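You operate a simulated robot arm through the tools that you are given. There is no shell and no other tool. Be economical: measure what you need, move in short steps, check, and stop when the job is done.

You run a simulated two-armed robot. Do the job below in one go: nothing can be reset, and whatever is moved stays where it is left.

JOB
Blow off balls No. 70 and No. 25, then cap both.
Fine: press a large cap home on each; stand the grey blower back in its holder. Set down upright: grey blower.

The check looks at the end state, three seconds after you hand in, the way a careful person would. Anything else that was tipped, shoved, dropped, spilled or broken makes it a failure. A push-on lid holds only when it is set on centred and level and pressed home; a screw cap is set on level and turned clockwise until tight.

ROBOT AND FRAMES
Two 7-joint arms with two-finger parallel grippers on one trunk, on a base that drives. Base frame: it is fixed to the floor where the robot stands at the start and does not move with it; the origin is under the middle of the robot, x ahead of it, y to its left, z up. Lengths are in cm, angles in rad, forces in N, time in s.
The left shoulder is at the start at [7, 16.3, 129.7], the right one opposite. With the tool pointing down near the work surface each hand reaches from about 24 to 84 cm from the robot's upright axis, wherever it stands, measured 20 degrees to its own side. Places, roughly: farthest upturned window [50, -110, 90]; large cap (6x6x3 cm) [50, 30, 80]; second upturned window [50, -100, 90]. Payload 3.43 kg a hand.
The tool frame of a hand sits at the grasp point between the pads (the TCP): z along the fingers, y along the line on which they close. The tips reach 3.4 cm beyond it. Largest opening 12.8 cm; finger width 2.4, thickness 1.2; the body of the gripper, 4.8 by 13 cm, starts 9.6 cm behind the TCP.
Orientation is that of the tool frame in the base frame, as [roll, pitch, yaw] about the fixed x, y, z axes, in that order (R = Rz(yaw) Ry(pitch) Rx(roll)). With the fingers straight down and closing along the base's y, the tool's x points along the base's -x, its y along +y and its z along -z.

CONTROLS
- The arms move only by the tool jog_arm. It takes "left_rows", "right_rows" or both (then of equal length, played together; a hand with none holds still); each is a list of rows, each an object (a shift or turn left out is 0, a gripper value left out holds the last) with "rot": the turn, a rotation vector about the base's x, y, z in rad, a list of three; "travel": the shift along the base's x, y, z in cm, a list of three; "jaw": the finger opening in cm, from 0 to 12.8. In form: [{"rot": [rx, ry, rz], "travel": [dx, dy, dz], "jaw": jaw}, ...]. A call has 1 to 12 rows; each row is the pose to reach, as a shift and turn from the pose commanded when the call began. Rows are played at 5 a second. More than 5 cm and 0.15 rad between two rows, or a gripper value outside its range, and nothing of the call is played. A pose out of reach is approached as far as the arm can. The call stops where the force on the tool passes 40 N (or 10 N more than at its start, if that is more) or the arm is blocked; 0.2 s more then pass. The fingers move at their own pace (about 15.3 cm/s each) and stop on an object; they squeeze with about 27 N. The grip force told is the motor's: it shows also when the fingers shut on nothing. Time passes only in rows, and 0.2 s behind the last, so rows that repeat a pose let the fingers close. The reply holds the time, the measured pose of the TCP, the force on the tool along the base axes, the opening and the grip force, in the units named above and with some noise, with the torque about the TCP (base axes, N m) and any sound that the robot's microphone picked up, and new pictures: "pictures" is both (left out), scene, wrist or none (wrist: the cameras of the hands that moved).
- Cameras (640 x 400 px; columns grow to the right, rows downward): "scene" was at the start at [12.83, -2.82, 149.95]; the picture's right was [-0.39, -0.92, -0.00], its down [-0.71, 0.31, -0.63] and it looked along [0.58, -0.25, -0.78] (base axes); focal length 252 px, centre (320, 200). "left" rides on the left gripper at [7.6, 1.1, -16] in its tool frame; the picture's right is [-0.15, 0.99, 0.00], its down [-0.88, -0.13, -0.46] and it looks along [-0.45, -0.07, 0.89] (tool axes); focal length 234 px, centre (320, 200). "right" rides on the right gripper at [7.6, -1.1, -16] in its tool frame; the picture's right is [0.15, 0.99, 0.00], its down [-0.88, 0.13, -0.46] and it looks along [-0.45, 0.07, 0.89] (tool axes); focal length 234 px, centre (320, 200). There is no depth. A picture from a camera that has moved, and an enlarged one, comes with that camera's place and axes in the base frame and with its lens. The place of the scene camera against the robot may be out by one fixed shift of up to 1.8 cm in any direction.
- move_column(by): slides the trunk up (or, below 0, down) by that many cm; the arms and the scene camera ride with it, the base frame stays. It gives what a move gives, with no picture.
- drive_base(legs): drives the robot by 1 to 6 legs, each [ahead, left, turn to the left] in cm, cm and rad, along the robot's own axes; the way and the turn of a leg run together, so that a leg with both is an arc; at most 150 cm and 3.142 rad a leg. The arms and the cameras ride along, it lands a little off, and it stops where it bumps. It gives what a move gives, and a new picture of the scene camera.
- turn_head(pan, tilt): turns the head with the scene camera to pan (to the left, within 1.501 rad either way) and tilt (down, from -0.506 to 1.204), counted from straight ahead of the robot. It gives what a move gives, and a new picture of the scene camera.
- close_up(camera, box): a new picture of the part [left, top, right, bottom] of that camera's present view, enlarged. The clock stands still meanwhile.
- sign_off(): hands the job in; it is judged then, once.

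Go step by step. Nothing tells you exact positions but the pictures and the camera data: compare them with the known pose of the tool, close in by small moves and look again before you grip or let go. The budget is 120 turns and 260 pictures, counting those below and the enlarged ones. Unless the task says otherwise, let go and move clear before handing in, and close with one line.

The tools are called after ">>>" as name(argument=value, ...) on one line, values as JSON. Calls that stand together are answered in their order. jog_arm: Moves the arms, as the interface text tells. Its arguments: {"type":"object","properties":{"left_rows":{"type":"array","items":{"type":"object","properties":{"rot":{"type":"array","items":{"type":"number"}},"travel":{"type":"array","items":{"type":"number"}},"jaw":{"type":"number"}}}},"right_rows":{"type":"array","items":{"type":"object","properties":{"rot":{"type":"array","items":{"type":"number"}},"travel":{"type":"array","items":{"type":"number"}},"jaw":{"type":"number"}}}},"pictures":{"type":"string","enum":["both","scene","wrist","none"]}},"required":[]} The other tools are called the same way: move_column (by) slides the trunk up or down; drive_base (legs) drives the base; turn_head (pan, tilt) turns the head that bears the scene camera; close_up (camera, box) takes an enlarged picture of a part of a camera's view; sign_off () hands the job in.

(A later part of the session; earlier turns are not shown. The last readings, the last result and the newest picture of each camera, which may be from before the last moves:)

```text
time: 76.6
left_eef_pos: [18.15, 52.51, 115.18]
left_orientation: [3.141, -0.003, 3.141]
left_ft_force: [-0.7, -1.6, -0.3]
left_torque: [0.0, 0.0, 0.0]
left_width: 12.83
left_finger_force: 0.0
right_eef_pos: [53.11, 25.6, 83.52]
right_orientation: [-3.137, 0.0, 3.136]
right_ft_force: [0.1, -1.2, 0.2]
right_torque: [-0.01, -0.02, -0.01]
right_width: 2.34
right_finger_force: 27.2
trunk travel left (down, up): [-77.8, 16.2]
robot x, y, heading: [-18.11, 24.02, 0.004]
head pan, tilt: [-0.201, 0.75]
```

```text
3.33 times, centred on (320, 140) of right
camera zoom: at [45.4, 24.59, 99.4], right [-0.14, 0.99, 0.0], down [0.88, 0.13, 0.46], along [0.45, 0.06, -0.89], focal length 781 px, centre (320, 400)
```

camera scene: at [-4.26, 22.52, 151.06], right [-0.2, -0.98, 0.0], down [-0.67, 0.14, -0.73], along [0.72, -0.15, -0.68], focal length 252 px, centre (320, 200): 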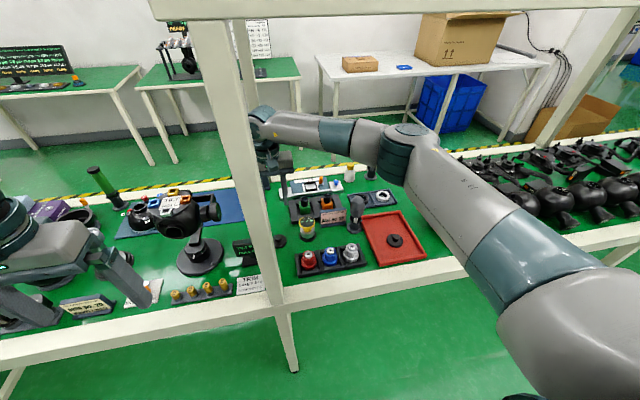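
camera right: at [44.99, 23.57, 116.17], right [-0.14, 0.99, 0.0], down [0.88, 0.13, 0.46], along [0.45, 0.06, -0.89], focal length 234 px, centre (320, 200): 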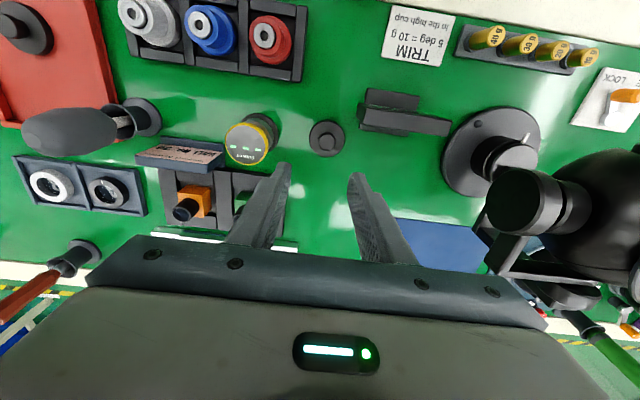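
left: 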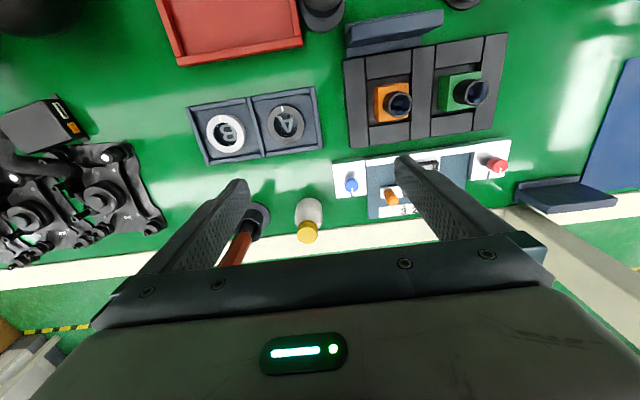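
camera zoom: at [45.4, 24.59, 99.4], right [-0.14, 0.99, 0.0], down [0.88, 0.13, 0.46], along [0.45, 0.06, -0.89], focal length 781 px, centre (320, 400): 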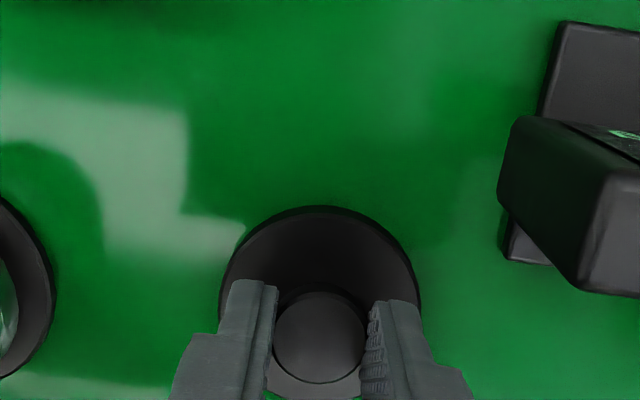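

>>> jog_arm(right_rows=[{"travel": [0, 0, 1]}, {"travel": [0, 0, 4]}, {"travel": [0, 0, 8]}, {"travel": [0, 0, 12]}, {"travel": [0, 0, 16]}, {"travel": [0, 0, 20]}, {"travel": [0, 0, 24]}, {"travel": [0, 0, 24]}], pictures="wrist")

>>> close_up(camera="right", box=[240, 80, 400, 230])

```text
time: 78.4
left_eef_pos: [18.24, 52.65, 115.28]
left_orientation: [3.142, -0.002, -3.141]
left_ft_force: [0.3, -0.3, 0.4]
left_torque: [0.02, 0.0, -0.03]
left_width: 12.81
left_finger_force: 0.0
right_eef_pos: [53.11, 25.66, 107.5]
right_orientation: [-3.138, -0.001, 3.137]
right_ft_force: [-0.4, 0.6, 0.3]
right_torque: [0.01, 0.03, 0.02]
right_width: 2.37
right_finger_force: 26.9
trunk travel left (down, up): [-77.8, 16.2]
robot x, y, heading: [-18.17, 23.93, -0.001]
head pan, tilt: [-0.201, 0.75]
camera right: at [45.5, 24.65, 123.41], right [-0.14, 0.99, 0.0], down [0.88, 0.13, 0.46], along [0.45, 0.06, -0.89], focal length 234 px, centre (320, 200)
```

right: 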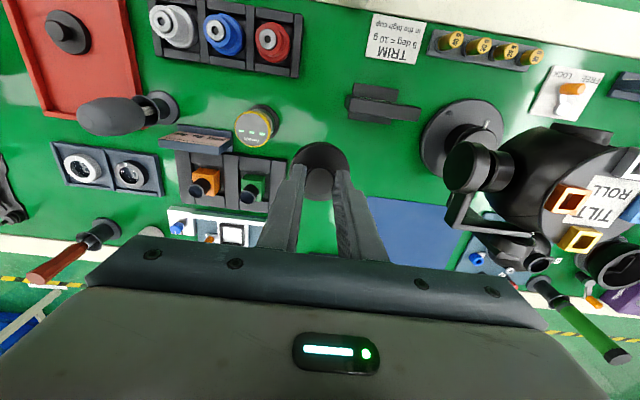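

```text
2.67 times, centred on (320, 155) of right
camera zoom: at [45.5, 24.65, 123.41], right [-0.14, 0.99, 0.0], down [0.88, 0.13, 0.46], along [0.45, 0.06, -0.89], focal length 624 px, centre (320, 320)
```

zoom: 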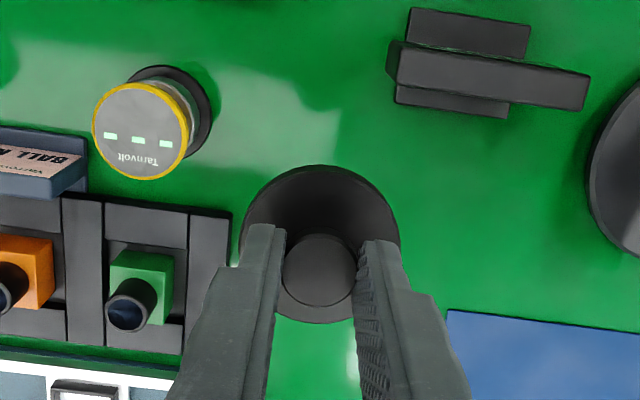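

The cap is held level. I'll drive back to ball 70 at the stand that worked before.

>>> drive_base(legs=[[-12, 0, 0], [0, -98, 0]])

>>> jog_arm(right_rows=[{"travel": [1, -4.5, 0]}, {"travel": [2, -9, 0]}, {"travel": [3, -13.5, 0]}, {"travel": [4, -18, 0]}, {"travel": [5, -22, 0]}, {"travel": [5, -23.5, 0]}, {"travel": [5, -23.5, 0]}, {"travel": [5, -23.5, 0]}])

>>> close_up(camera="right", box=[240, 80, 400, 230])

```text
time: 84.3
left_eef_pos: [6.04, -45.04, 115.18]
left_orientation: [-3.141, -0.004, 3.136]
left_ft_force: [1.2, -0.1, -0.1]
left_torque: [-0.01, 0.01, -0.01]
left_width: 12.81
left_finger_force: 0.0
right_eef_pos: [40.66, -72.21, 107.6]
right_orientation: [-3.138, -0.001, 3.131]
right_ft_force: [-0.5, 0.2, -0.2]
right_torque: [-0.03, 0.01, -0.01]
right_width: 2.38
right_finger_force: 27.2
trunk travel left (down, up): [-77.8, 16.2]
robot x, y, heading: [-30.78, -73.67, -0.007]
head pan, tilt: [-0.201, 0.75]
camera scene: at [-16.64, -74.93, 151.06], right [-0.21, -0.98, 0.0], down [-0.67, 0.14, -0.73], along [0.72, -0.15, -0.68], focal length 252 px, centre (320, 200)
```

scene: 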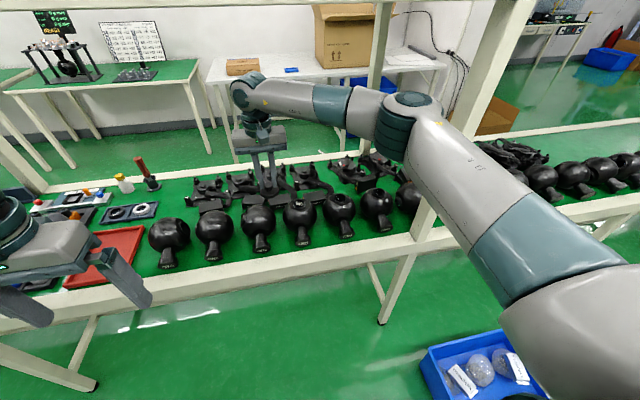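

```text
time: 86.1
left_eef_pos: [6.0, -45.21, 115.11]
left_orientation: [-3.142, -0.004, 3.134]
left_ft_force: [0.7, 0.4, -0.4]
left_torque: [0.04, -0.02, 0.04]
left_width: 12.79
left_finger_force: 0.0
right_eef_pos: [45.64, -95.67, 107.43]
right_orientation: [-3.138, 0.0, 3.129]
right_ft_force: [-0.2, -0.1, 0.4]
right_torque: [0.06, -0.01, 0.02]
right_width: 2.34
right_finger_force: 26.8
trunk travel left (down, up): [-77.8, 16.2]
robot x, y, heading: [-30.49, -73.21, -0.01]
head pan, tilt: [-0.201, 0.75]
camera scene: at [-16.64, -74.98, 151.06], right [-0.21, -0.98, 0.0], down [-0.67, 0.14, -0.73], along [0.72, -0.15, -0.68], focal length 252 px, centre (320, 200)
camera right: at [38.0, -96.68, 123.38], right [-0.13, 0.99, 0.0], down [0.88, 0.12, 0.46], along [0.45, 0.06, -0.89], focal length 234 px, centre (320, 200)
```

scene: 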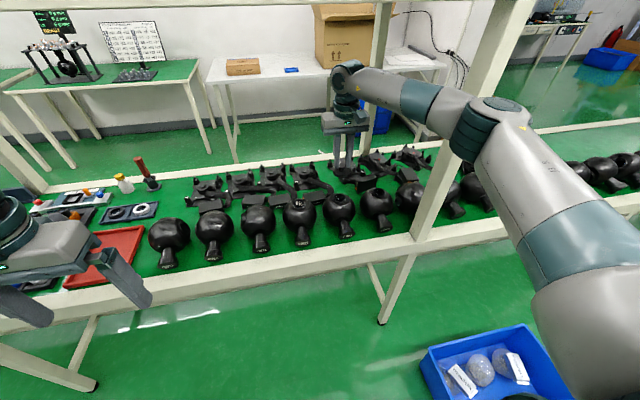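
right: 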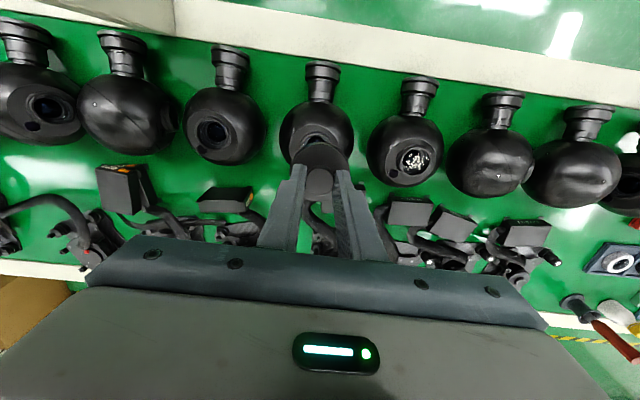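

```text
2.67 times, centred on (320, 155) of right
camera zoom: at [38.0, -96.68, 123.38], right [-0.13, 0.99, 0.0], down [0.88, 0.12, 0.46], along [0.45, 0.06, -0.89], focal length 624 px, centre (320, 320)
```

zoom: 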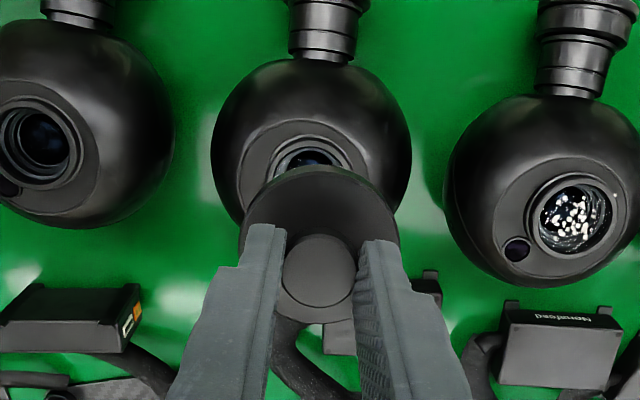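

I need an unobstructed, precise fix on window 70, so I'll shift the hand aside and zoom.

>>> jog_arm(right_rows=[{"travel": [0.4, 4.5, 0]}, {"travel": [0.8, 8, 0]}, {"travel": [0.8, 8, 0]}, {"travel": [0.8, 8, 0]}, {"travel": [0.8, 8, 0]}], pictures="none")

>>> close_up(camera="right", box=[200, 90, 320, 165])

>>> jog_arm(right_rows=[{"travel": [-4, 0, 0]}, {"travel": [-8, 0, 0]}, {"travel": [-8, 0, 0]}, {"travel": [-8, 0, 0]}, {"travel": [-8, 0, 0]}], pictures="none")

>>> close_up(camera="right", box=[200, 140, 320, 215])

```text
time: 87.3
left_eef_pos: [6.12, -45.09, 115.28]
left_orientation: [3.141, -0.005, 3.134]
left_ft_force: [-0.2, 0.9, -0.6]
left_torque: [-0.02, -0.03, 0.0]
left_width: 12.81
left_finger_force: 0.1
right_eef_pos: [46.51, -87.6, 107.26]
right_orientation: [-3.139, -0.001, 3.128]
right_ft_force: [0.8, 0.1, -0.5]
right_torque: [0.0, 0.01, -0.02]
right_width: 2.35
right_finger_force: 26.8
trunk travel left (down, up): [-77.8, 16.2]
robot x, y, heading: [-30.59, -73.14, -0.008]
head pan, tilt: [-0.201, 0.75]
```

```text
5.33 times, centred on (260, 128) of right
camera zoom: at [38.91, -88.6, 123.32], right [-0.13, 0.99, 0.0], down [0.88, 0.12, 0.46], along [0.45, 0.06, -0.89], focal length 1249 px, centre (640, 587)
```

zoom: 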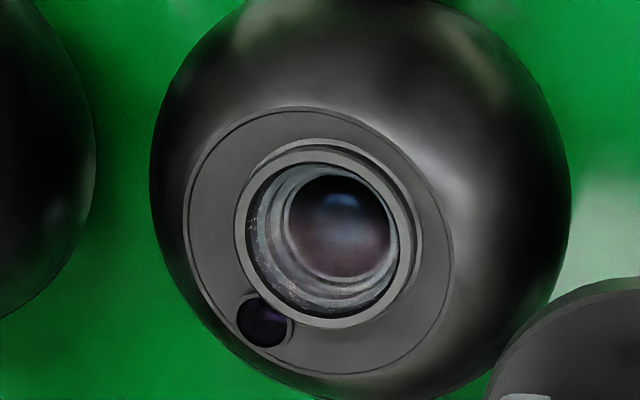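

```text
time: 88.5
left_eef_pos: [6.06, -45.23, 115.27]
left_orientation: [-3.141, -0.004, 3.132]
left_ft_force: [0.4, 0.8, 0.7]
left_torque: [0.03, 0.01, -0.02]
left_width: 12.82
left_finger_force: 0.0
right_eef_pos: [38.4, -87.62, 107.31]
right_orientation: [-3.137, 0.0, 3.131]
right_ft_force: [0.4, -0.6, 0.1]
right_torque: [0.0, -0.04, 0.01]
right_width: 2.35
right_finger_force: 27.1
trunk travel left (down, up): [-77.8, 16.2]
robot x, y, heading: [-30.55, -73.35, -0.013]
head pan, tilt: [-0.201, 0.75]
```

```text
5.33 times, centred on (260, 178) of right
camera zoom: at [30.78, -88.76, 123.36], right [-0.13, 0.99, 0.0], down [0.88, 0.12, 0.46], along [0.45, 0.06, -0.89], focal length 1249 px, centre (640, 320)
```

zoom: 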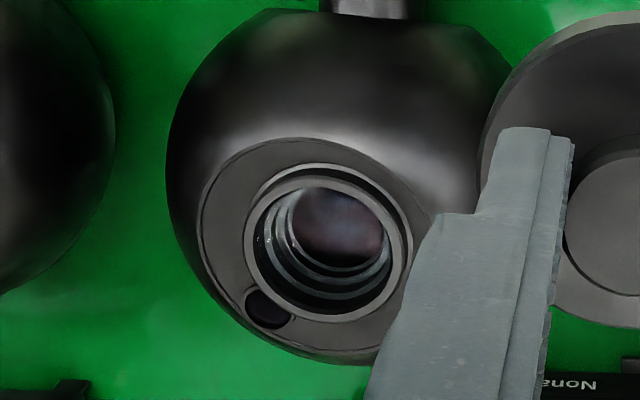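

Triangulation puts ring 70 at (46.85,-95.85), rim z≈89.7. I'll move the cap just above it and check.

>>> jog_arm(right_rows=[{"travel": [3.5, -2, 0]}, {"travel": [6, -5.5, 0]}, {"travel": [8.4, -8.25, 0]}, {"travel": [8.4, -8.25, -4]}, {"travel": [8.4, -8.25, -7.5]}, {"travel": [8.4, -8.25, -9.5]}, {"travel": [8.4, -8.25, -9.5]}, {"travel": [8.4, -8.25, -9.5]}], pictures="none")

>>> close_up(camera="right", box=[240, 80, 400, 200])

>>> close_up(camera="scene", box=[300, 130, 420, 240])

```text
time: 90.3
left_eef_pos: [6.1, -45.08, 115.19]
left_orientation: [3.141, -0.003, 3.136]
left_ft_force: [-0.4, 0.2, 0.1]
left_torque: [0.05, 0.01, 0.03]
left_width: 12.81
left_finger_force: 0.1
right_eef_pos: [47.02, -95.99, 97.79]
right_orientation: [-3.139, 0.001, 3.131]
right_ft_force: [-0.3, -0.7, 0.0]
right_torque: [-0.01, 0.03, 0.02]
right_width: 2.37
right_finger_force: 27.3
trunk travel left (down, up): [-77.8, 16.2]
robot x, y, heading: [-30.61, -73.51, -0.008]
head pan, tilt: [-0.201, 0.75]
```

```text
3.33 times, centred on (320, 140) of right
camera zoom: at [39.3, -96.96, 113.78], right [-0.13, 0.99, 0.0], down [0.88, 0.12, 0.46], along [0.45, 0.06, -0.89], focal length 781 px, centre (320, 400)
```

zoom: 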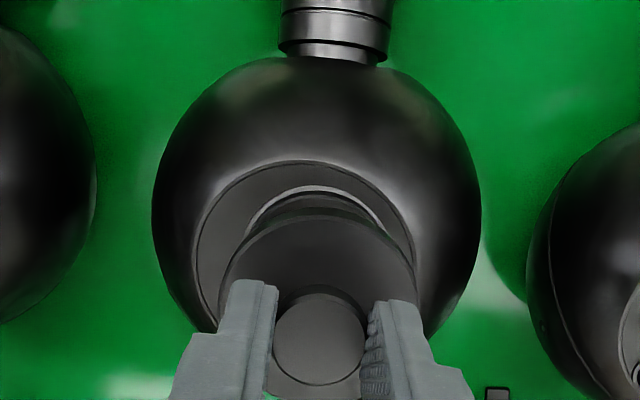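

```text
3.64 times, centred on (360, 185) of scene
camera zoom: at [-16.65, -74.98, 151.06], right [-0.21, -0.98, 0.0], down [-0.67, 0.14, -0.73], along [0.72, -0.15, -0.68], focal length 915 px, centre (174, 254)
```

zoom: 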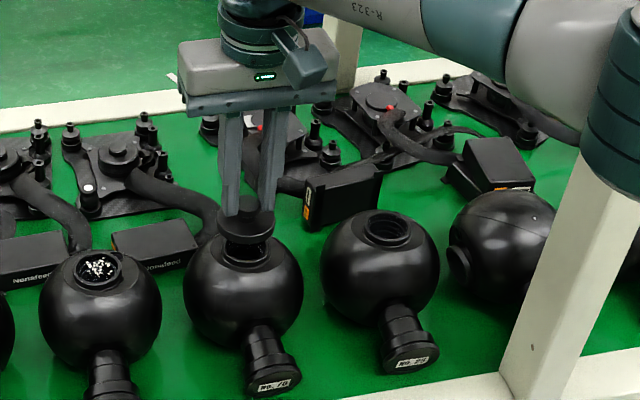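

Alignment and level look good. I'll lower slowly to feel contact.

>>> jog_arm(right_rows=[{"travel": [-0.05, 0.05, -1]}, {"travel": [-0.05, 0.05, -1.8]}, {"travel": [-0.05, 0.05, -2.4]}, {"travel": [-0.05, 0.05, -2.4]}], pictures="none")

>>> close_up(camera="right", box=[240, 80, 400, 200])

>>> close_up(camera="scene", box=[340, 170, 390, 210])

```text
time: 91.3
left_eef_pos: [6.05, -45.05, 115.22]
left_orientation: [3.141, -0.005, 3.135]
left_ft_force: [0.7, -0.9, 0.0]
left_torque: [-0.03, -0.01, -0.01]
left_width: 12.8
left_finger_force: 0.1
right_eef_pos: [46.85, -95.85, 95.46]
right_orientation: [-3.14, 0.0, 3.129]
right_ft_force: [-0.2, -0.1, 0.2]
right_torque: [0.0, -0.01, 0.0]
right_width: 2.4
right_finger_force: 27.0
trunk travel left (down, up): [-77.8, 16.2]
robot x, y, heading: [-30.59, -73.27, -0.005]
head pan, tilt: [-0.201, 0.75]
```

```text
3.33 times, centred on (320, 140) of right
camera zoom: at [39.21, -96.89, 111.43], right [-0.13, 0.99, 0.0], down [0.88, 0.12, 0.46], along [0.45, 0.06, -0.89], focal length 781 px, centre (320, 400)
```

zoom: 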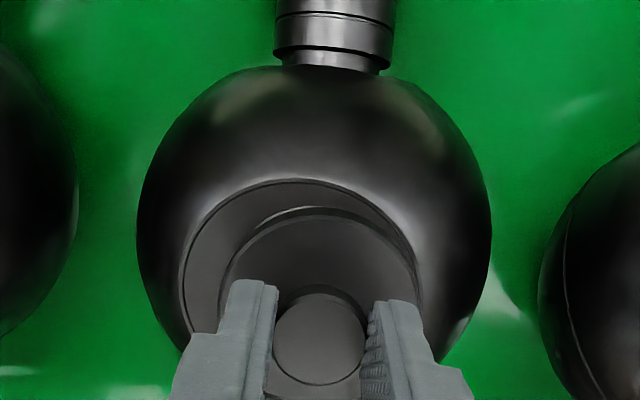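

```text
10.00 times, centred on (365, 190) of scene
camera zoom: at [-16.65, -74.97, 151.06], right [-0.21, -0.98, 0.0], down [-0.67, 0.14, -0.73], along [0.72, -0.15, -0.68], focal length 2517 px, centre (-130, 300)
```

zoom: 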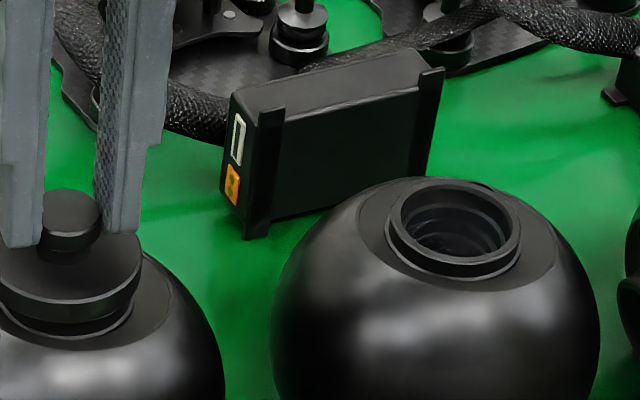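

The flat ring is simply eccentric because of the small side hole; the rim itself is concentric with the cap. I'll press down.

>>> jog_arm(right_rows=[{"travel": [0, 0, -0.4]}, {"travel": [0, 0, -0.8]}, {"travel": [0, 0, -1.2]}, {"travel": [0, 0, -1.6]}, {"travel": [0, 0, -2.0]}, {"travel": [0, 0, -2.4]}, {"travel": [0, 0, -2.8]}], pictures="none")

>>> close_up(camera="right", box=[240, 80, 400, 200])

>>> close_up(camera="scene", box=[320, 170, 370, 210])

```text
time: 92.9
left_eef_pos: [5.64, -44.91, 115.31]
left_orientation: [-3.138, -0.001, 3.133]
left_ft_force: [-0.5, 1.1, 0.3]
left_torque: [-0.02, 0.0, 0.0]
left_width: 12.81
left_finger_force: 0.0
right_eef_pos: [46.58, -95.91, 93.43]
right_orientation: [-3.139, 0.009, 3.128]
right_ft_force: [-1.5, -3.8, 38.2]
right_torque: [0.11, 0.44, 0.01]
right_width: 2.36
right_finger_force: 27.5
trunk travel left (down, up): [-77.8, 16.2]
robot x, y, heading: [-30.64, -73.37, -0.011]
head pan, tilt: [-0.201, 0.75]
```

```text
3.33 times, centred on (320, 140) of right
camera zoom: at [38.87, -96.81, 109.31], right [-0.13, 0.99, -0.01], down [0.88, 0.12, 0.46], along [0.46, 0.06, -0.89], focal length 781 px, centre (320, 400)
```

zoom: 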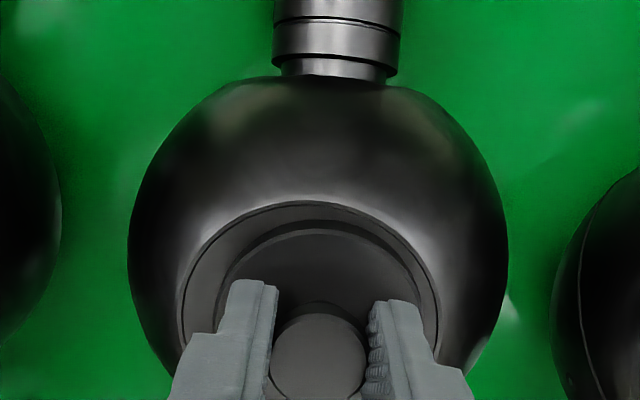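

```text
10.00 times, centred on (345, 190) of scene
camera zoom: at [-17.26, -74.8, 151.16], right [-0.21, -0.98, 0.0], down [-0.66, 0.14, -0.73], along [0.72, -0.15, -0.68], focal length 2517 px, centre (70, 300)
```

zoom: 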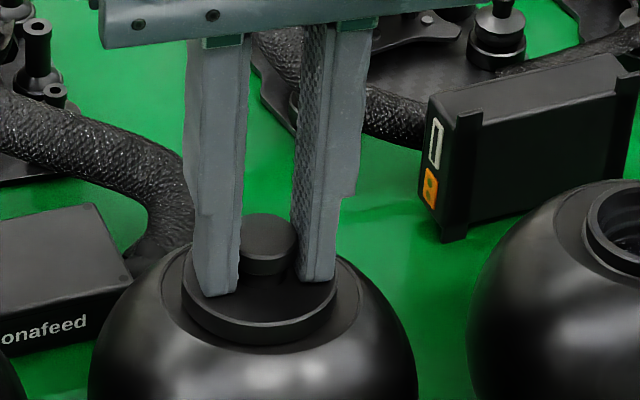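

The cap went down about 1.8 cm and met 38 N, so it appears seated. I'll ease the pressure, release and inspect.

>>> jog_arm(right_rows=[{"travel": [0, 0, 0.4]}, {"travel": [0, 0, 0.4], "jaw": 3.2}, {"travel": [0, 0, 0.4], "jaw": 4.2}, {"travel": [0, 0, 4]}, {"travel": [0, 0, 8]}, {"travel": [0, 0, 8]}], pictures="none")

>>> close_up(camera="right", box=[240, 80, 400, 200])

>>> close_up(camera="scene", box=[320, 170, 370, 210])

```text
time: 94.3
left_eef_pos: [6.08, -45.2, 115.11]
left_orientation: [-3.141, -0.005, 3.135]
left_ft_force: [-0.2, 0.5, -0.5]
left_torque: [0.03, 0.01, -0.04]
left_width: 12.81
left_finger_force: 0.0
right_eef_pos: [46.95, -95.83, 100.64]
right_orientation: [-3.137, -0.002, 3.131]
right_ft_force: [0.4, -1.5, -0.1]
right_torque: [-0.01, 0.0, -0.01]
right_width: 4.22
right_finger_force: 0.0
trunk travel left (down, up): [-77.8, 16.2]
robot x, y, heading: [-30.38, -73.33, -0.009]
head pan, tilt: [-0.201, 0.75]
```

```text
3.33 times, centred on (320, 140) of right
camera zoom: at [39.28, -96.81, 116.65], right [-0.13, 0.99, 0.0], down [0.88, 0.12, 0.45], along [0.45, 0.06, -0.89], focal length 781 px, centre (320, 400)
```

zoom: 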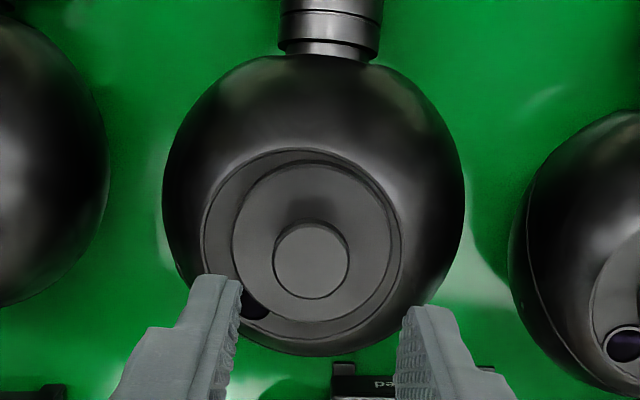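

```text
10.00 times, centred on (345, 190) of scene
camera zoom: at [-16.5, -75.0, 151.03], right [-0.21, -0.98, 0.0], down [-0.67, 0.14, -0.73], along [0.71, -0.15, -0.68], focal length 2517 px, centre (70, 300)
```

zoom: 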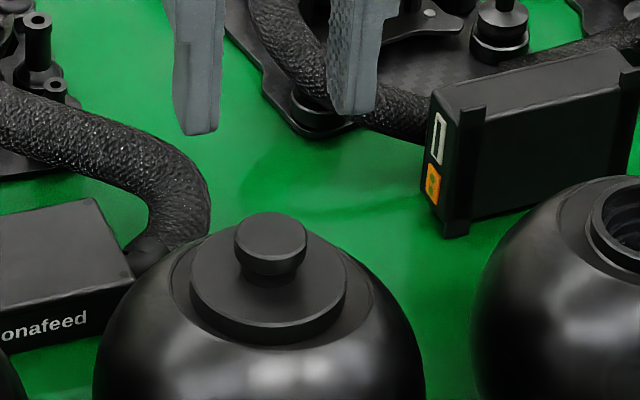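

It looks seated and level. I'll do one confirming push with closed fingers on the knob.

>>> jog_arm(right_rows=[{"travel": [0, 0, 0], "jaw": 0}, {"travel": [0, 0, 0], "jaw": 0}, {"travel": [0, 0, -3.5]}, {"travel": [0, 0, -5.5]}, {"travel": [0, 0, -6]}, {"travel": [0, 0, -6.4]}, {"travel": [0, 0, -6.8]}, {"travel": [0, 0, -7.2]}, {"travel": [0, 0, -7.6]}, {"travel": [0, 0, -8]}], pictures="none")

>>> jog_arm(right_rows=[{"travel": [0, 0, 3]}, {"travel": [0, 0, 7]}, {"travel": [0, 0, 11]}, {"travel": [0, 0, 14]}], pictures="none")

>>> close_up(camera="scene", box=[320, 170, 370, 210])

```text
time: 95.9
left_eef_pos: [5.84, -44.98, 115.35]
left_orientation: [-3.14, -0.002, 3.133]
left_ft_force: [-0.4, 0.2, -0.5]
left_torque: [0.02, 0.06, 0.01]
left_width: 12.8
left_finger_force: 0.0
right_eef_pos: [47.03, -95.86, 95.28]
right_orientation: [3.141, 0.014, 3.127]
right_ft_force: [-6.3, -0.5, 25.7]
right_torque: [-0.03, 0.52, 0.03]
right_width: 0.02
right_finger_force: 26.9
trunk travel left (down, up): [-77.8, 16.2]
robot x, y, heading: [-30.62, -73.32, -0.008]
head pan, tilt: [-0.201, 0.75]
stopped in row 7 (right hand): the force on the tool passed its limit (the readings are from after the stop); the commanded pose is now the measured one
```

```text
time: 96.9
left_eef_pos: [6.07, -45.13, 115.2]
left_orientation: [3.141, -0.005, 3.132]
left_ft_force: [0.0, 0.8, 0.4]
left_torque: [0.03, -0.01, -0.01]
left_width: 12.81
left_finger_force: 0.1
right_eef_pos: [47.08, -95.83, 108.66]
right_orientation: [-3.141, 0.009, 3.127]
right_ft_force: [-0.2, 0.2, 0.2]
right_torque: [-0.01, -0.01, -0.02]
right_width: 0.0
right_finger_force: 27.4
trunk travel left (down, up): [-77.8, 16.2]
robot x, y, heading: [-30.47, -73.45, -0.008]
head pan, tilt: [-0.201, 0.75]
```

```text
10.00 times, centred on (345, 190) of scene
camera zoom: at [-16.69, -74.96, 151.06], right [-0.21, -0.98, 0.0], down [-0.67, 0.14, -0.73], along [0.72, -0.15, -0.68], focal length 2517 px, centre (70, 300)
```

zoom: 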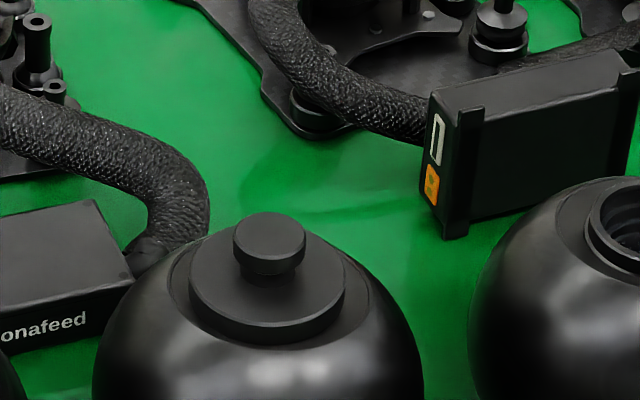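

Cap 70 is home. I'll move left, fold the right arm back, and use the left hand for the tray cap, since the left elbow bends away from the post at ball 25.

>>> drive_base(legs=[[0, 25, 0]])

>>> jog_arm(right_rows=[{"travel": [-4.6, -0.6, 0.7], "rot": [0, 0.009, 0]}, {"travel": [-9.2, -1.3, 1.4]}, {"travel": [-13.8, -2, 2.1]}, {"travel": [-18.4, -2.7, 2.8]}, {"travel": [-23, -3.4, 3.5]}, {"travel": [-27.6, -4.1, 4.2]}, {"travel": [-32.2, -4.8, 5]}, {"travel": [-36.8, -5.4, 5.7]}, {"travel": [-40.5, -6, 6.4]}], pictures="scene")

```text
time: 98.7
left_eef_pos: [6.39, -20.17, 115.26]
left_orientation: [3.141, -0.005, 3.133]
left_ft_force: [-0.3, 0.9, 0.0]
left_torque: [0.01, -0.02, -0.02]
left_width: 12.83
left_finger_force: 0.0
right_eef_pos: [47.37, -70.91, 108.64]
right_orientation: [-3.141, 0.01, 3.127]
right_ft_force: [-0.7, -0.2, -0.1]
right_torque: [0.01, 0.02, 0.02]
right_width: 0.0
right_finger_force: 27.3
trunk travel left (down, up): [-77.8, 16.2]
robot x, y, heading: [-30.26, -48.03, -0.012]
head pan, tilt: [-0.201, 0.75]
camera scene: at [-16.44, -50.0, 151.06], right [-0.21, -0.98, 0.0], down [-0.67, 0.14, -0.73], along [0.72, -0.15, -0.68], focal length 252 px, centre (320, 200)
```

scene: 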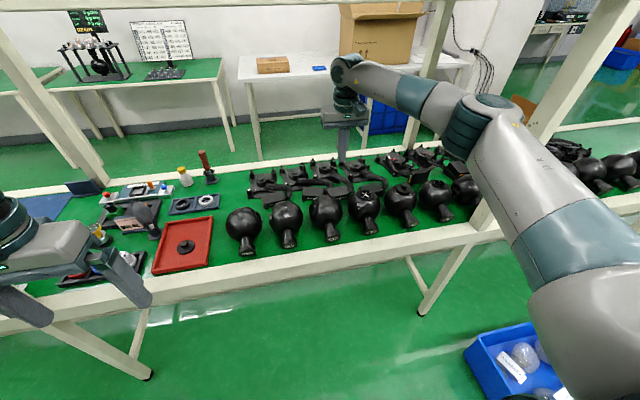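

```text
time: 100.7
left_eef_pos: [6.25, -20.14, 115.38]
left_orientation: [-3.141, -0.005, 3.132]
left_ft_force: [0.2, -0.1, -0.7]
left_torque: [0.03, -0.01, 0.03]
left_width: 12.8
left_finger_force: 0.0
right_eef_pos: [6.84, -76.9, 114.96]
right_orientation: [3.141, 0.013, 3.126]
right_ft_force: [-0.2, 0.5, 0.5]
right_torque: [-0.02, 0.0, -0.01]
right_width: 0.01
right_finger_force: 27.2
trunk travel left (down, up): [-77.8, 16.2]
robot x, y, heading: [-30.4, -48.2, -0.01]
head pan, tilt: [-0.201, 0.75]
camera scene: at [-16.55, -49.92, 151.07], right [-0.21, -0.98, 0.0], down [-0.67, 0.14, -0.73], along [0.72, -0.15, -0.68], focal length 252 px, centre (320, 200)
```

scene: 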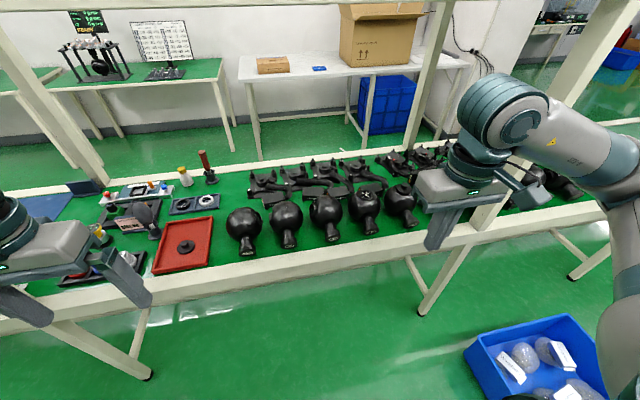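

>>> drive_base(legs=[[8.4, 34, 0.01]])

>>> jog_arm(left_rows=[{"travel": [3, -3, -1], "jaw": 5}, {"travel": [6, -6, -2]}, {"travel": [9, -9, -3]}, {"travel": [12, -12, -4]}, {"travel": [15, -15, -5]}, {"travel": [18, -18, -6]}, {"travel": [21, -21, -7]}, {"travel": [24, -24, -8]}, {"travel": [27, -26.5, -9]}, {"travel": [30, -29, -10]}, {"travel": [30, -29, -10]}])

```text
time: 103.0
left_eef_pos: [14.6, 14.1, 115.27]
left_orientation: [-3.14, -0.004, 3.14]
left_ft_force: [0.3, -0.7, -0.3]
left_torque: [0.0, 0.06, -0.01]
left_width: 12.83
left_finger_force: 0.1
right_eef_pos: [15.8, -42.66, 115.04]
right_orientation: [-3.141, 0.008, 3.136]
right_ft_force: [-0.7, -0.2, -0.2]
right_torque: [0.03, 0.0, -0.01]
right_width: 0.01
right_finger_force: 27.5
trunk travel left (down, up): [-77.8, 16.2]
robot x, y, heading: [-21.78, -14.22, -0.002]
head pan, tilt: [-0.201, 0.75]
camera scene: at [-7.85, -15.99, 151.06], right [-0.2, -0.98, 0.0], down [-0.67, 0.14, -0.73], along [0.72, -0.14, -0.68], focal length 252 px, centre (320, 200)
```

scene: 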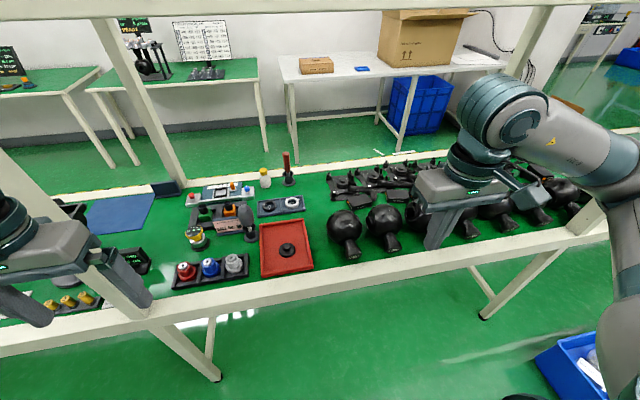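

```text
time: 105.4
left_eef_pos: [44.75, -14.76, 105.15]
left_orientation: [-3.141, -0.005, -3.141]
left_ft_force: [-0.7, 0.9, 0.7]
left_torque: [0.03, 0.0, -0.01]
left_width: 5.03
left_finger_force: 0.0
right_eef_pos: [16.01, -42.7, 114.9]
right_orientation: [3.141, 0.007, 3.136]
right_ft_force: [0.4, 0.2, 0.3]
right_torque: [0.01, -0.01, -0.01]
right_width: 0.0
right_finger_force: 27.6
trunk travel left (down, up): [-77.8, 16.2]
robot x, y, heading: [-21.56, -14.51, -0.001]
head pan, tilt: [-0.201, 0.75]
camera scene: at [-7.64, -15.94, 151.03], right [-0.2, -0.98, 0.0], down [-0.67, 0.14, -0.73], along [0.72, -0.15, -0.68], focal length 252 px, centre (320, 200)
camera left: at [37.28, -13.77, 121.2], right [0.15, 0.99, 0.0], down [0.88, -0.13, 0.45], along [0.45, -0.07, -0.89], focal length 234 px, centre (320, 200)
```

scene: 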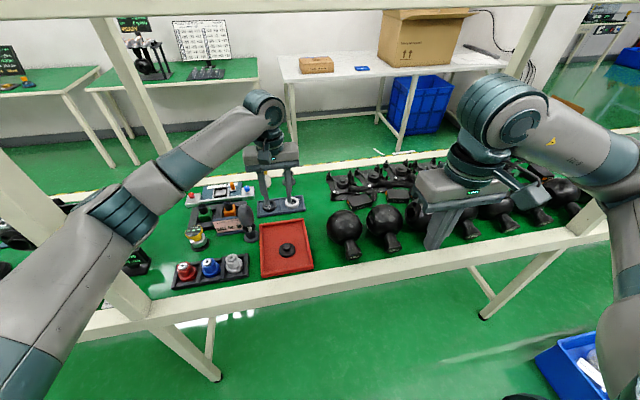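
left: 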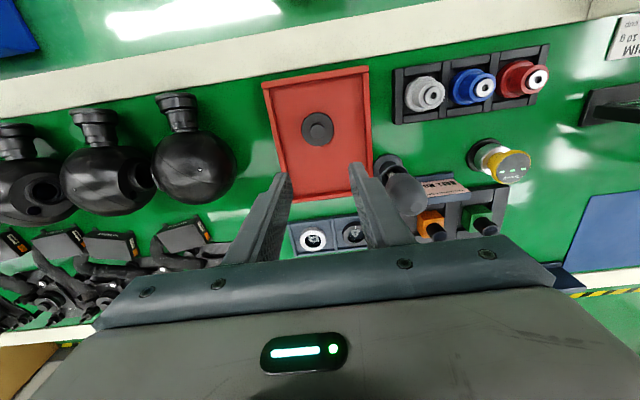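

>>> close_up(camera="left", box=[260, 90, 380, 165])

```text
5.33 times, centred on (320, 128) of left
camera zoom: at [37.28, -13.77, 121.2], right [0.15, 0.99, 0.0], down [0.88, -0.13, 0.45], along [0.45, -0.07, -0.89], focal length 1249 px, centre (320, 587)
```

zoom: 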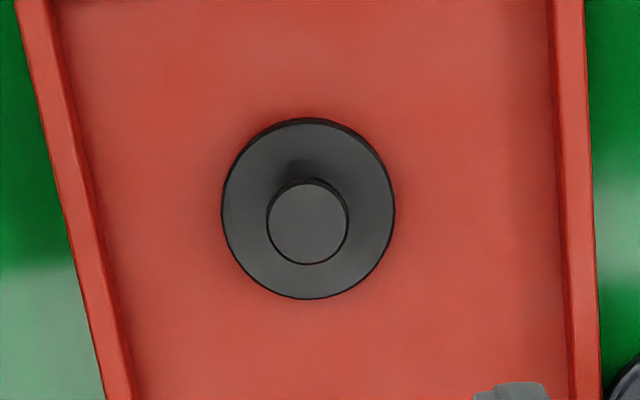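

The knob is at (45.0,-15.3). I'll descend in stages.

>>> jog_arm(left_rows=[{"travel": [0.2, -0.5, -4], "jaw": 3.8, "rot": [0, 0.004, 0]}, {"travel": [0.25, -0.54, -8], "rot": [0, 0.004, 0]}, {"travel": [0.25, -0.54, -12], "rot": [0, 0.004, 0]}, {"travel": [0.25, -0.54, -16], "rot": [0, 0.004, 0]}, {"travel": [0.25, -0.54, -18.3], "rot": [0, 0.004, 0]}, {"travel": [0.25, -0.54, -18.3], "rot": [0, 0.004, 0]}, {"travel": [0.25, -0.54, -18.3], "rot": [0, 0.004, 0]}], pictures="none")

>>> close_up(camera="left", box=[240, 80, 400, 200])

```text
time: 107.0
left_eef_pos: [44.85, -15.38, 87.02]
left_orientation: [-3.142, -0.009, -3.14]
left_ft_force: [0.1, 0.0, -0.5]
left_torque: [0.01, 0.02, 0.01]
left_width: 3.81
left_finger_force: 0.1
right_eef_pos: [15.84, -42.75, 114.92]
right_orientation: [-3.141, 0.007, 3.136]
right_ft_force: [0.2, 0.3, -0.4]
right_torque: [0.0, -0.01, 0.03]
right_width: 0.0
right_finger_force: 27.2
trunk travel left (down, up): [-77.8, 16.2]
robot x, y, heading: [-21.92, -14.53, 0.004]
head pan, tilt: [-0.201, 0.75]
```

```text
3.33 times, centred on (320, 140) of left
camera zoom: at [37.35, -14.23, 103.04], right [0.15, 0.99, 0.0], down [0.88, -0.13, 0.45], along [0.44, -0.07, -0.89], focal length 781 px, centre (320, 400)
```

zoom: 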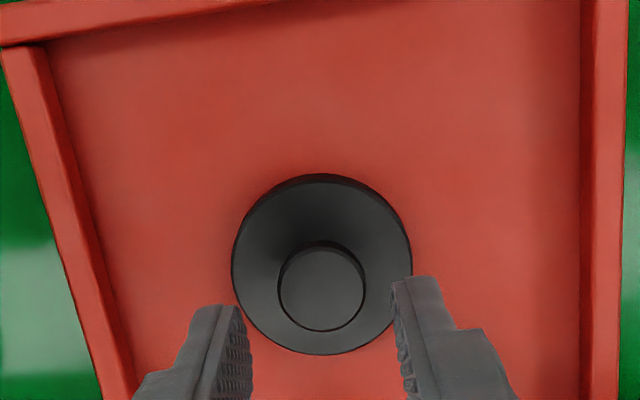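

>>> jog_arm(left_rows=[{"travel": [-0.25, 0.05, -1], "rot": [0, -0.009, 0]}, {"travel": [-0.25, 0.05, -2.2], "rot": [0, -0.009, 0]}, {"travel": [-0.25, 0.05, -2.9], "rot": [0, -0.009, 0]}, {"travel": [-0.25, 0.05, -2.9], "rot": [0, -0.009, 0]}], pictures="none")

>>> close_up(camera="left", box=[240, 80, 400, 200])

>>> close_up(camera="scene", box=[250, 200, 320, 270])

```text
time: 108.0
left_eef_pos: [44.53, -15.2, 84.12]
left_orientation: [-3.141, 0.002, -3.138]
left_ft_force: [0.6, -0.8, -0.6]
left_torque: [0.0, 0.02, -0.02]
left_width: 3.79
left_finger_force: 0.1
right_eef_pos: [15.86, -42.61, 114.98]
right_orientation: [3.141, 0.009, 3.136]
right_ft_force: [-0.2, 0.7, 0.1]
right_torque: [0.0, 0.0, -0.02]
right_width: 0.0
right_finger_force: 27.0
trunk travel left (down, up): [-77.8, 16.2]
robot x, y, heading: [-21.59, -14.78, -0.002]
head pan, tilt: [-0.201, 0.75]
```

```text
3.33 times, centred on (320, 140) of left
camera zoom: at [36.97, -14.16, 100.0], right [0.15, 0.99, 0.0], down [0.88, -0.13, 0.46], along [0.45, -0.07, -0.89], focal length 781 px, centre (320, 400)
```

zoom: 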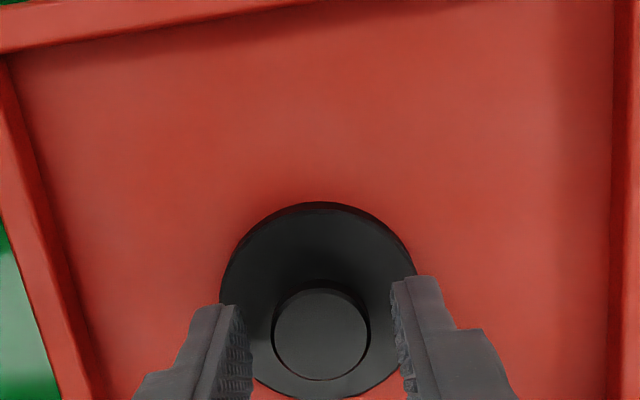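

```text
5.71 times, centred on (285, 235) of scene
camera zoom: at [-7.83, -15.9, 151.06], right [-0.2, -0.98, 0.0], down [-0.67, 0.14, -0.73], along [0.72, -0.15, -0.68], focal length 1438 px, centre (520, 0)
```

zoom: 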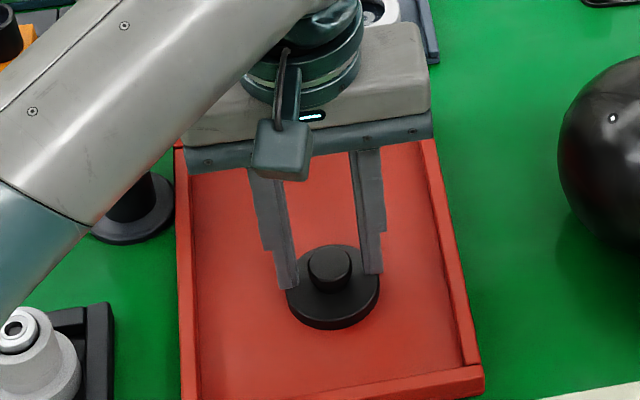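

>>> jog_arm(left_rows=[{"travel": [0, -0.05, -0.2], "jaw": 2.6}, {"travel": [0, -0.05, -0.2], "jaw": 1.5}, {"travel": [0, -0.05, -0.2], "jaw": 1.5}, {"travel": [0, -0.05, 1]}, {"travel": [0, -0.05, 5]}, {"travel": [0, -0.05, 10]}, {"travel": [0, -0.05, 15]}, {"travel": [0, -0.05, 20]}, {"travel": [0, -0.05, 23]}, {"travel": [0, -0.05, 23]}], pictures="none")

>>> close_up(camera="left", box=[240, 80, 400, 200])

>>> close_up(camera="scene", box=[220, 130, 330, 270])

```text
time: 110.2
left_eef_pos: [44.6, -15.35, 106.99]
left_orientation: [3.14, 0.0, -3.14]
left_ft_force: [0.9, 0.2, 0.7]
left_torque: [0.01, 0.02, -0.02]
left_width: 2.36
left_finger_force: 27.2
right_eef_pos: [15.91, -42.69, 115.03]
right_orientation: [3.141, 0.009, 3.138]
right_ft_force: [-0.3, -0.2, 0.6]
right_torque: [-0.01, 0.05, -0.01]
right_width: 0.04
right_finger_force: 26.2
trunk travel left (down, up): [-77.8, 16.2]
robot x, y, heading: [-22.02, -14.46, 0.005]
head pan, tilt: [-0.201, 0.75]
```

```text
3.33 times, centred on (320, 140) of left
camera zoom: at [37.01, -14.23, 123.02], right [0.15, 0.99, 0.0], down [0.88, -0.13, 0.46], along [0.45, -0.07, -0.89], focal length 781 px, centre (320, 400)
```

zoom: 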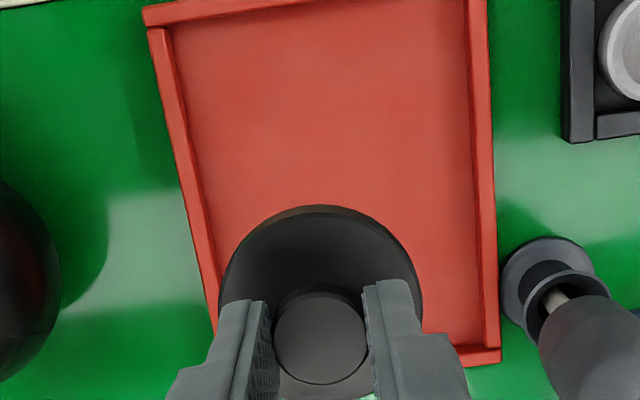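

```text
2.86 times, centred on (275, 200) of scene
camera zoom: at [-7.78, -15.87, 151.05], right [-0.2, -0.98, 0.0], down [-0.67, 0.14, -0.73], along [0.72, -0.15, -0.68], focal length 719 px, centre (449, 200)
```

zoom: 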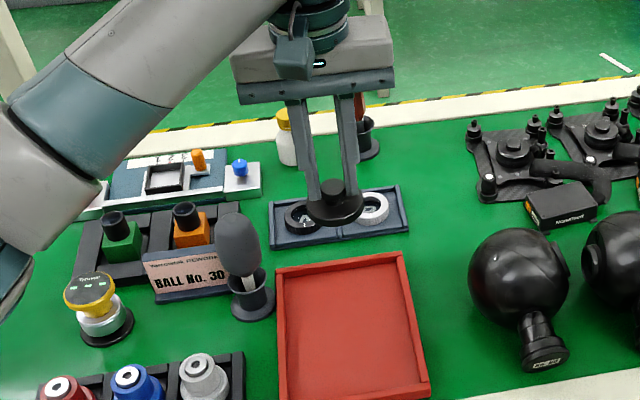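

The cap is held. A blue bin on the floor limits how far right I can stand, so I'll approach ball 25 with the base turned right. First I retract the left hand, then drive and turn.

>>> jog_arm(left_rows=[{"travel": [-4, 2.5, 0]}, {"travel": [-8, 5, 0]}, {"travel": [-12, 7.5, 0]}, {"travel": [-16.5, 10, 0]}, {"travel": [-16.5, 10, 0]}], pictures="none")

>>> drive_base(legs=[[0, -50, 0], [0, 0, -0.5]])

```text
refused: row 4 steps farther than a row can; nothing moved
```

```text
time: 114.6
left_eef_pos: [36.01, -97.35, 107.04]
left_orientation: [-3.141, 0.002, 2.643]
left_ft_force: [0.0, 0.5, 0.4]
left_torque: [-0.03, -0.01, 0.01]
left_width: 2.36
left_finger_force: 27.1
right_eef_pos: [-2.13, -107.65, 114.89]
right_orientation: [-3.141, 0.008, 2.635]
right_ft_force: [-1.0, -0.1, 0.1]
right_torque: [-0.02, 0.02, 0.03]
right_width: 0.01
right_finger_force: 26.8
trunk travel left (down, up): [-77.8, 16.2]
robot x, y, heading: [-21.6, -64.43, -0.503]
head pan, tilt: [-0.201, 0.75]
camera scene: at [-10.14, -72.34, 151.06], right [-0.64, -0.76, 0.0], down [-0.52, 0.44, -0.73], along [0.56, -0.47, -0.68], focal length 252 px, centre (320, 200)
```

scene: 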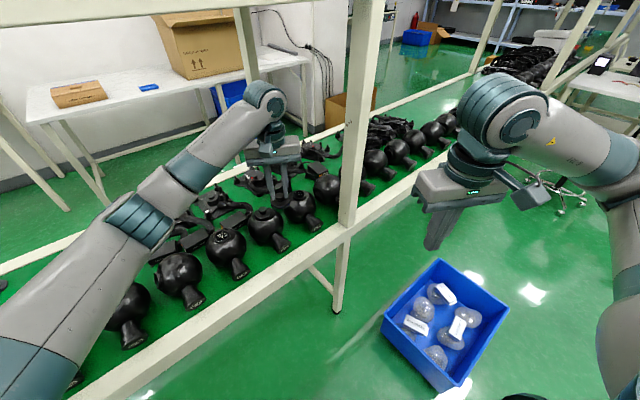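

The jog was refused by step size, but the drive itself was fine and everything is clear. I'll shift the hand left away from the post line, then drive closer.

>>> jog_arm(left_rows=[{"travel": [0, 4.5, 0]}, {"travel": [0, 9, 0]}, {"travel": [0, 13.5, 0]}, {"travel": [0, 16, 0]}, {"travel": [0, 16, 0]}], pictures="none")

>>> drive_base(legs=[[11, -17, 0]])

>>> close_up(camera="left", box=[0, 0, 640, 260])

```text
time: 115.8
left_eef_pos: [35.92, -81.37, 107.05]
left_orientation: [-3.141, 0.002, 2.643]
left_ft_force: [0.4, -0.4, 0.1]
left_torque: [-0.02, 0.03, 0.02]
left_width: 2.38
left_finger_force: 26.9
right_eef_pos: [-2.24, -107.49, 114.92]
right_orientation: [-3.141, 0.009, 2.638]
right_ft_force: [0.3, -0.2, -0.5]
right_torque: [0.0, 0.03, 0.01]
right_width: 0.0
right_finger_force: 27.3
trunk travel left (down, up): [-77.8, 16.2]
robot x, y, heading: [-21.54, -64.68, -0.499]
head pan, tilt: [-0.201, 0.75]
```

```text
time: 117.4
left_eef_pos: [37.71, -101.35, 107.04]
left_orientation: [-3.139, 0.001, 2.642]
left_ft_force: [-0.4, -0.1, -0.7]
left_torque: [-0.04, -0.01, 0.03]
left_width: 2.34
left_finger_force: 26.8
right_eef_pos: [-0.63, -127.45, 115.02]
right_orientation: [-3.14, 0.008, 2.638]
right_ft_force: [-0.1, 0.2, -0.6]
right_torque: [0.02, 0.01, 0.01]
right_width: 0.0
right_finger_force: 27.0
trunk travel left (down, up): [-77.8, 16.2]
robot x, y, heading: [-20.29, -84.82, -0.5]
head pan, tilt: [-0.201, 0.75]
camera scene: at [-8.55, -92.24, 151.07], right [-0.64, -0.77, 0.0], down [-0.52, 0.44, -0.73], along [0.56, -0.47, -0.68], focal length 252 px, centre (320, 200)
```

scene: 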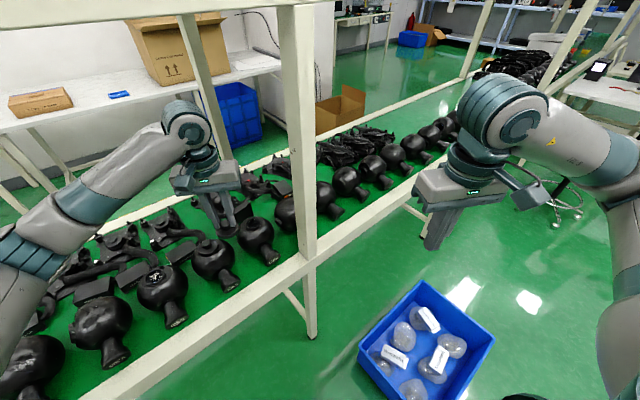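

```text
1.00 times, centred on (320, 130) of left
camera zoom: at [31.51, -96.65, 123.03], right [0.6, 0.8, 0.0], down [0.71, -0.53, 0.46], along [0.36, -0.28, -0.89], focal length 234 px, centre (320, 270)
```

zoom: 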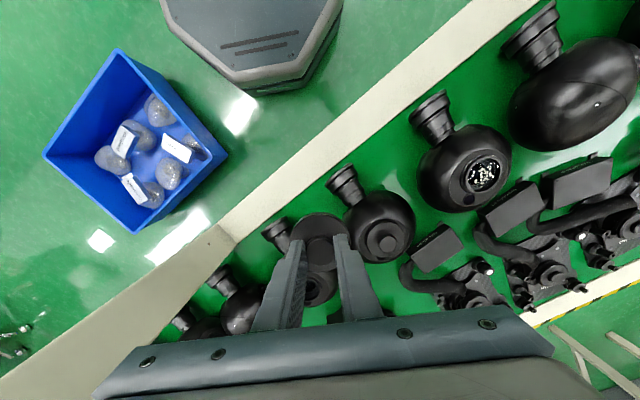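

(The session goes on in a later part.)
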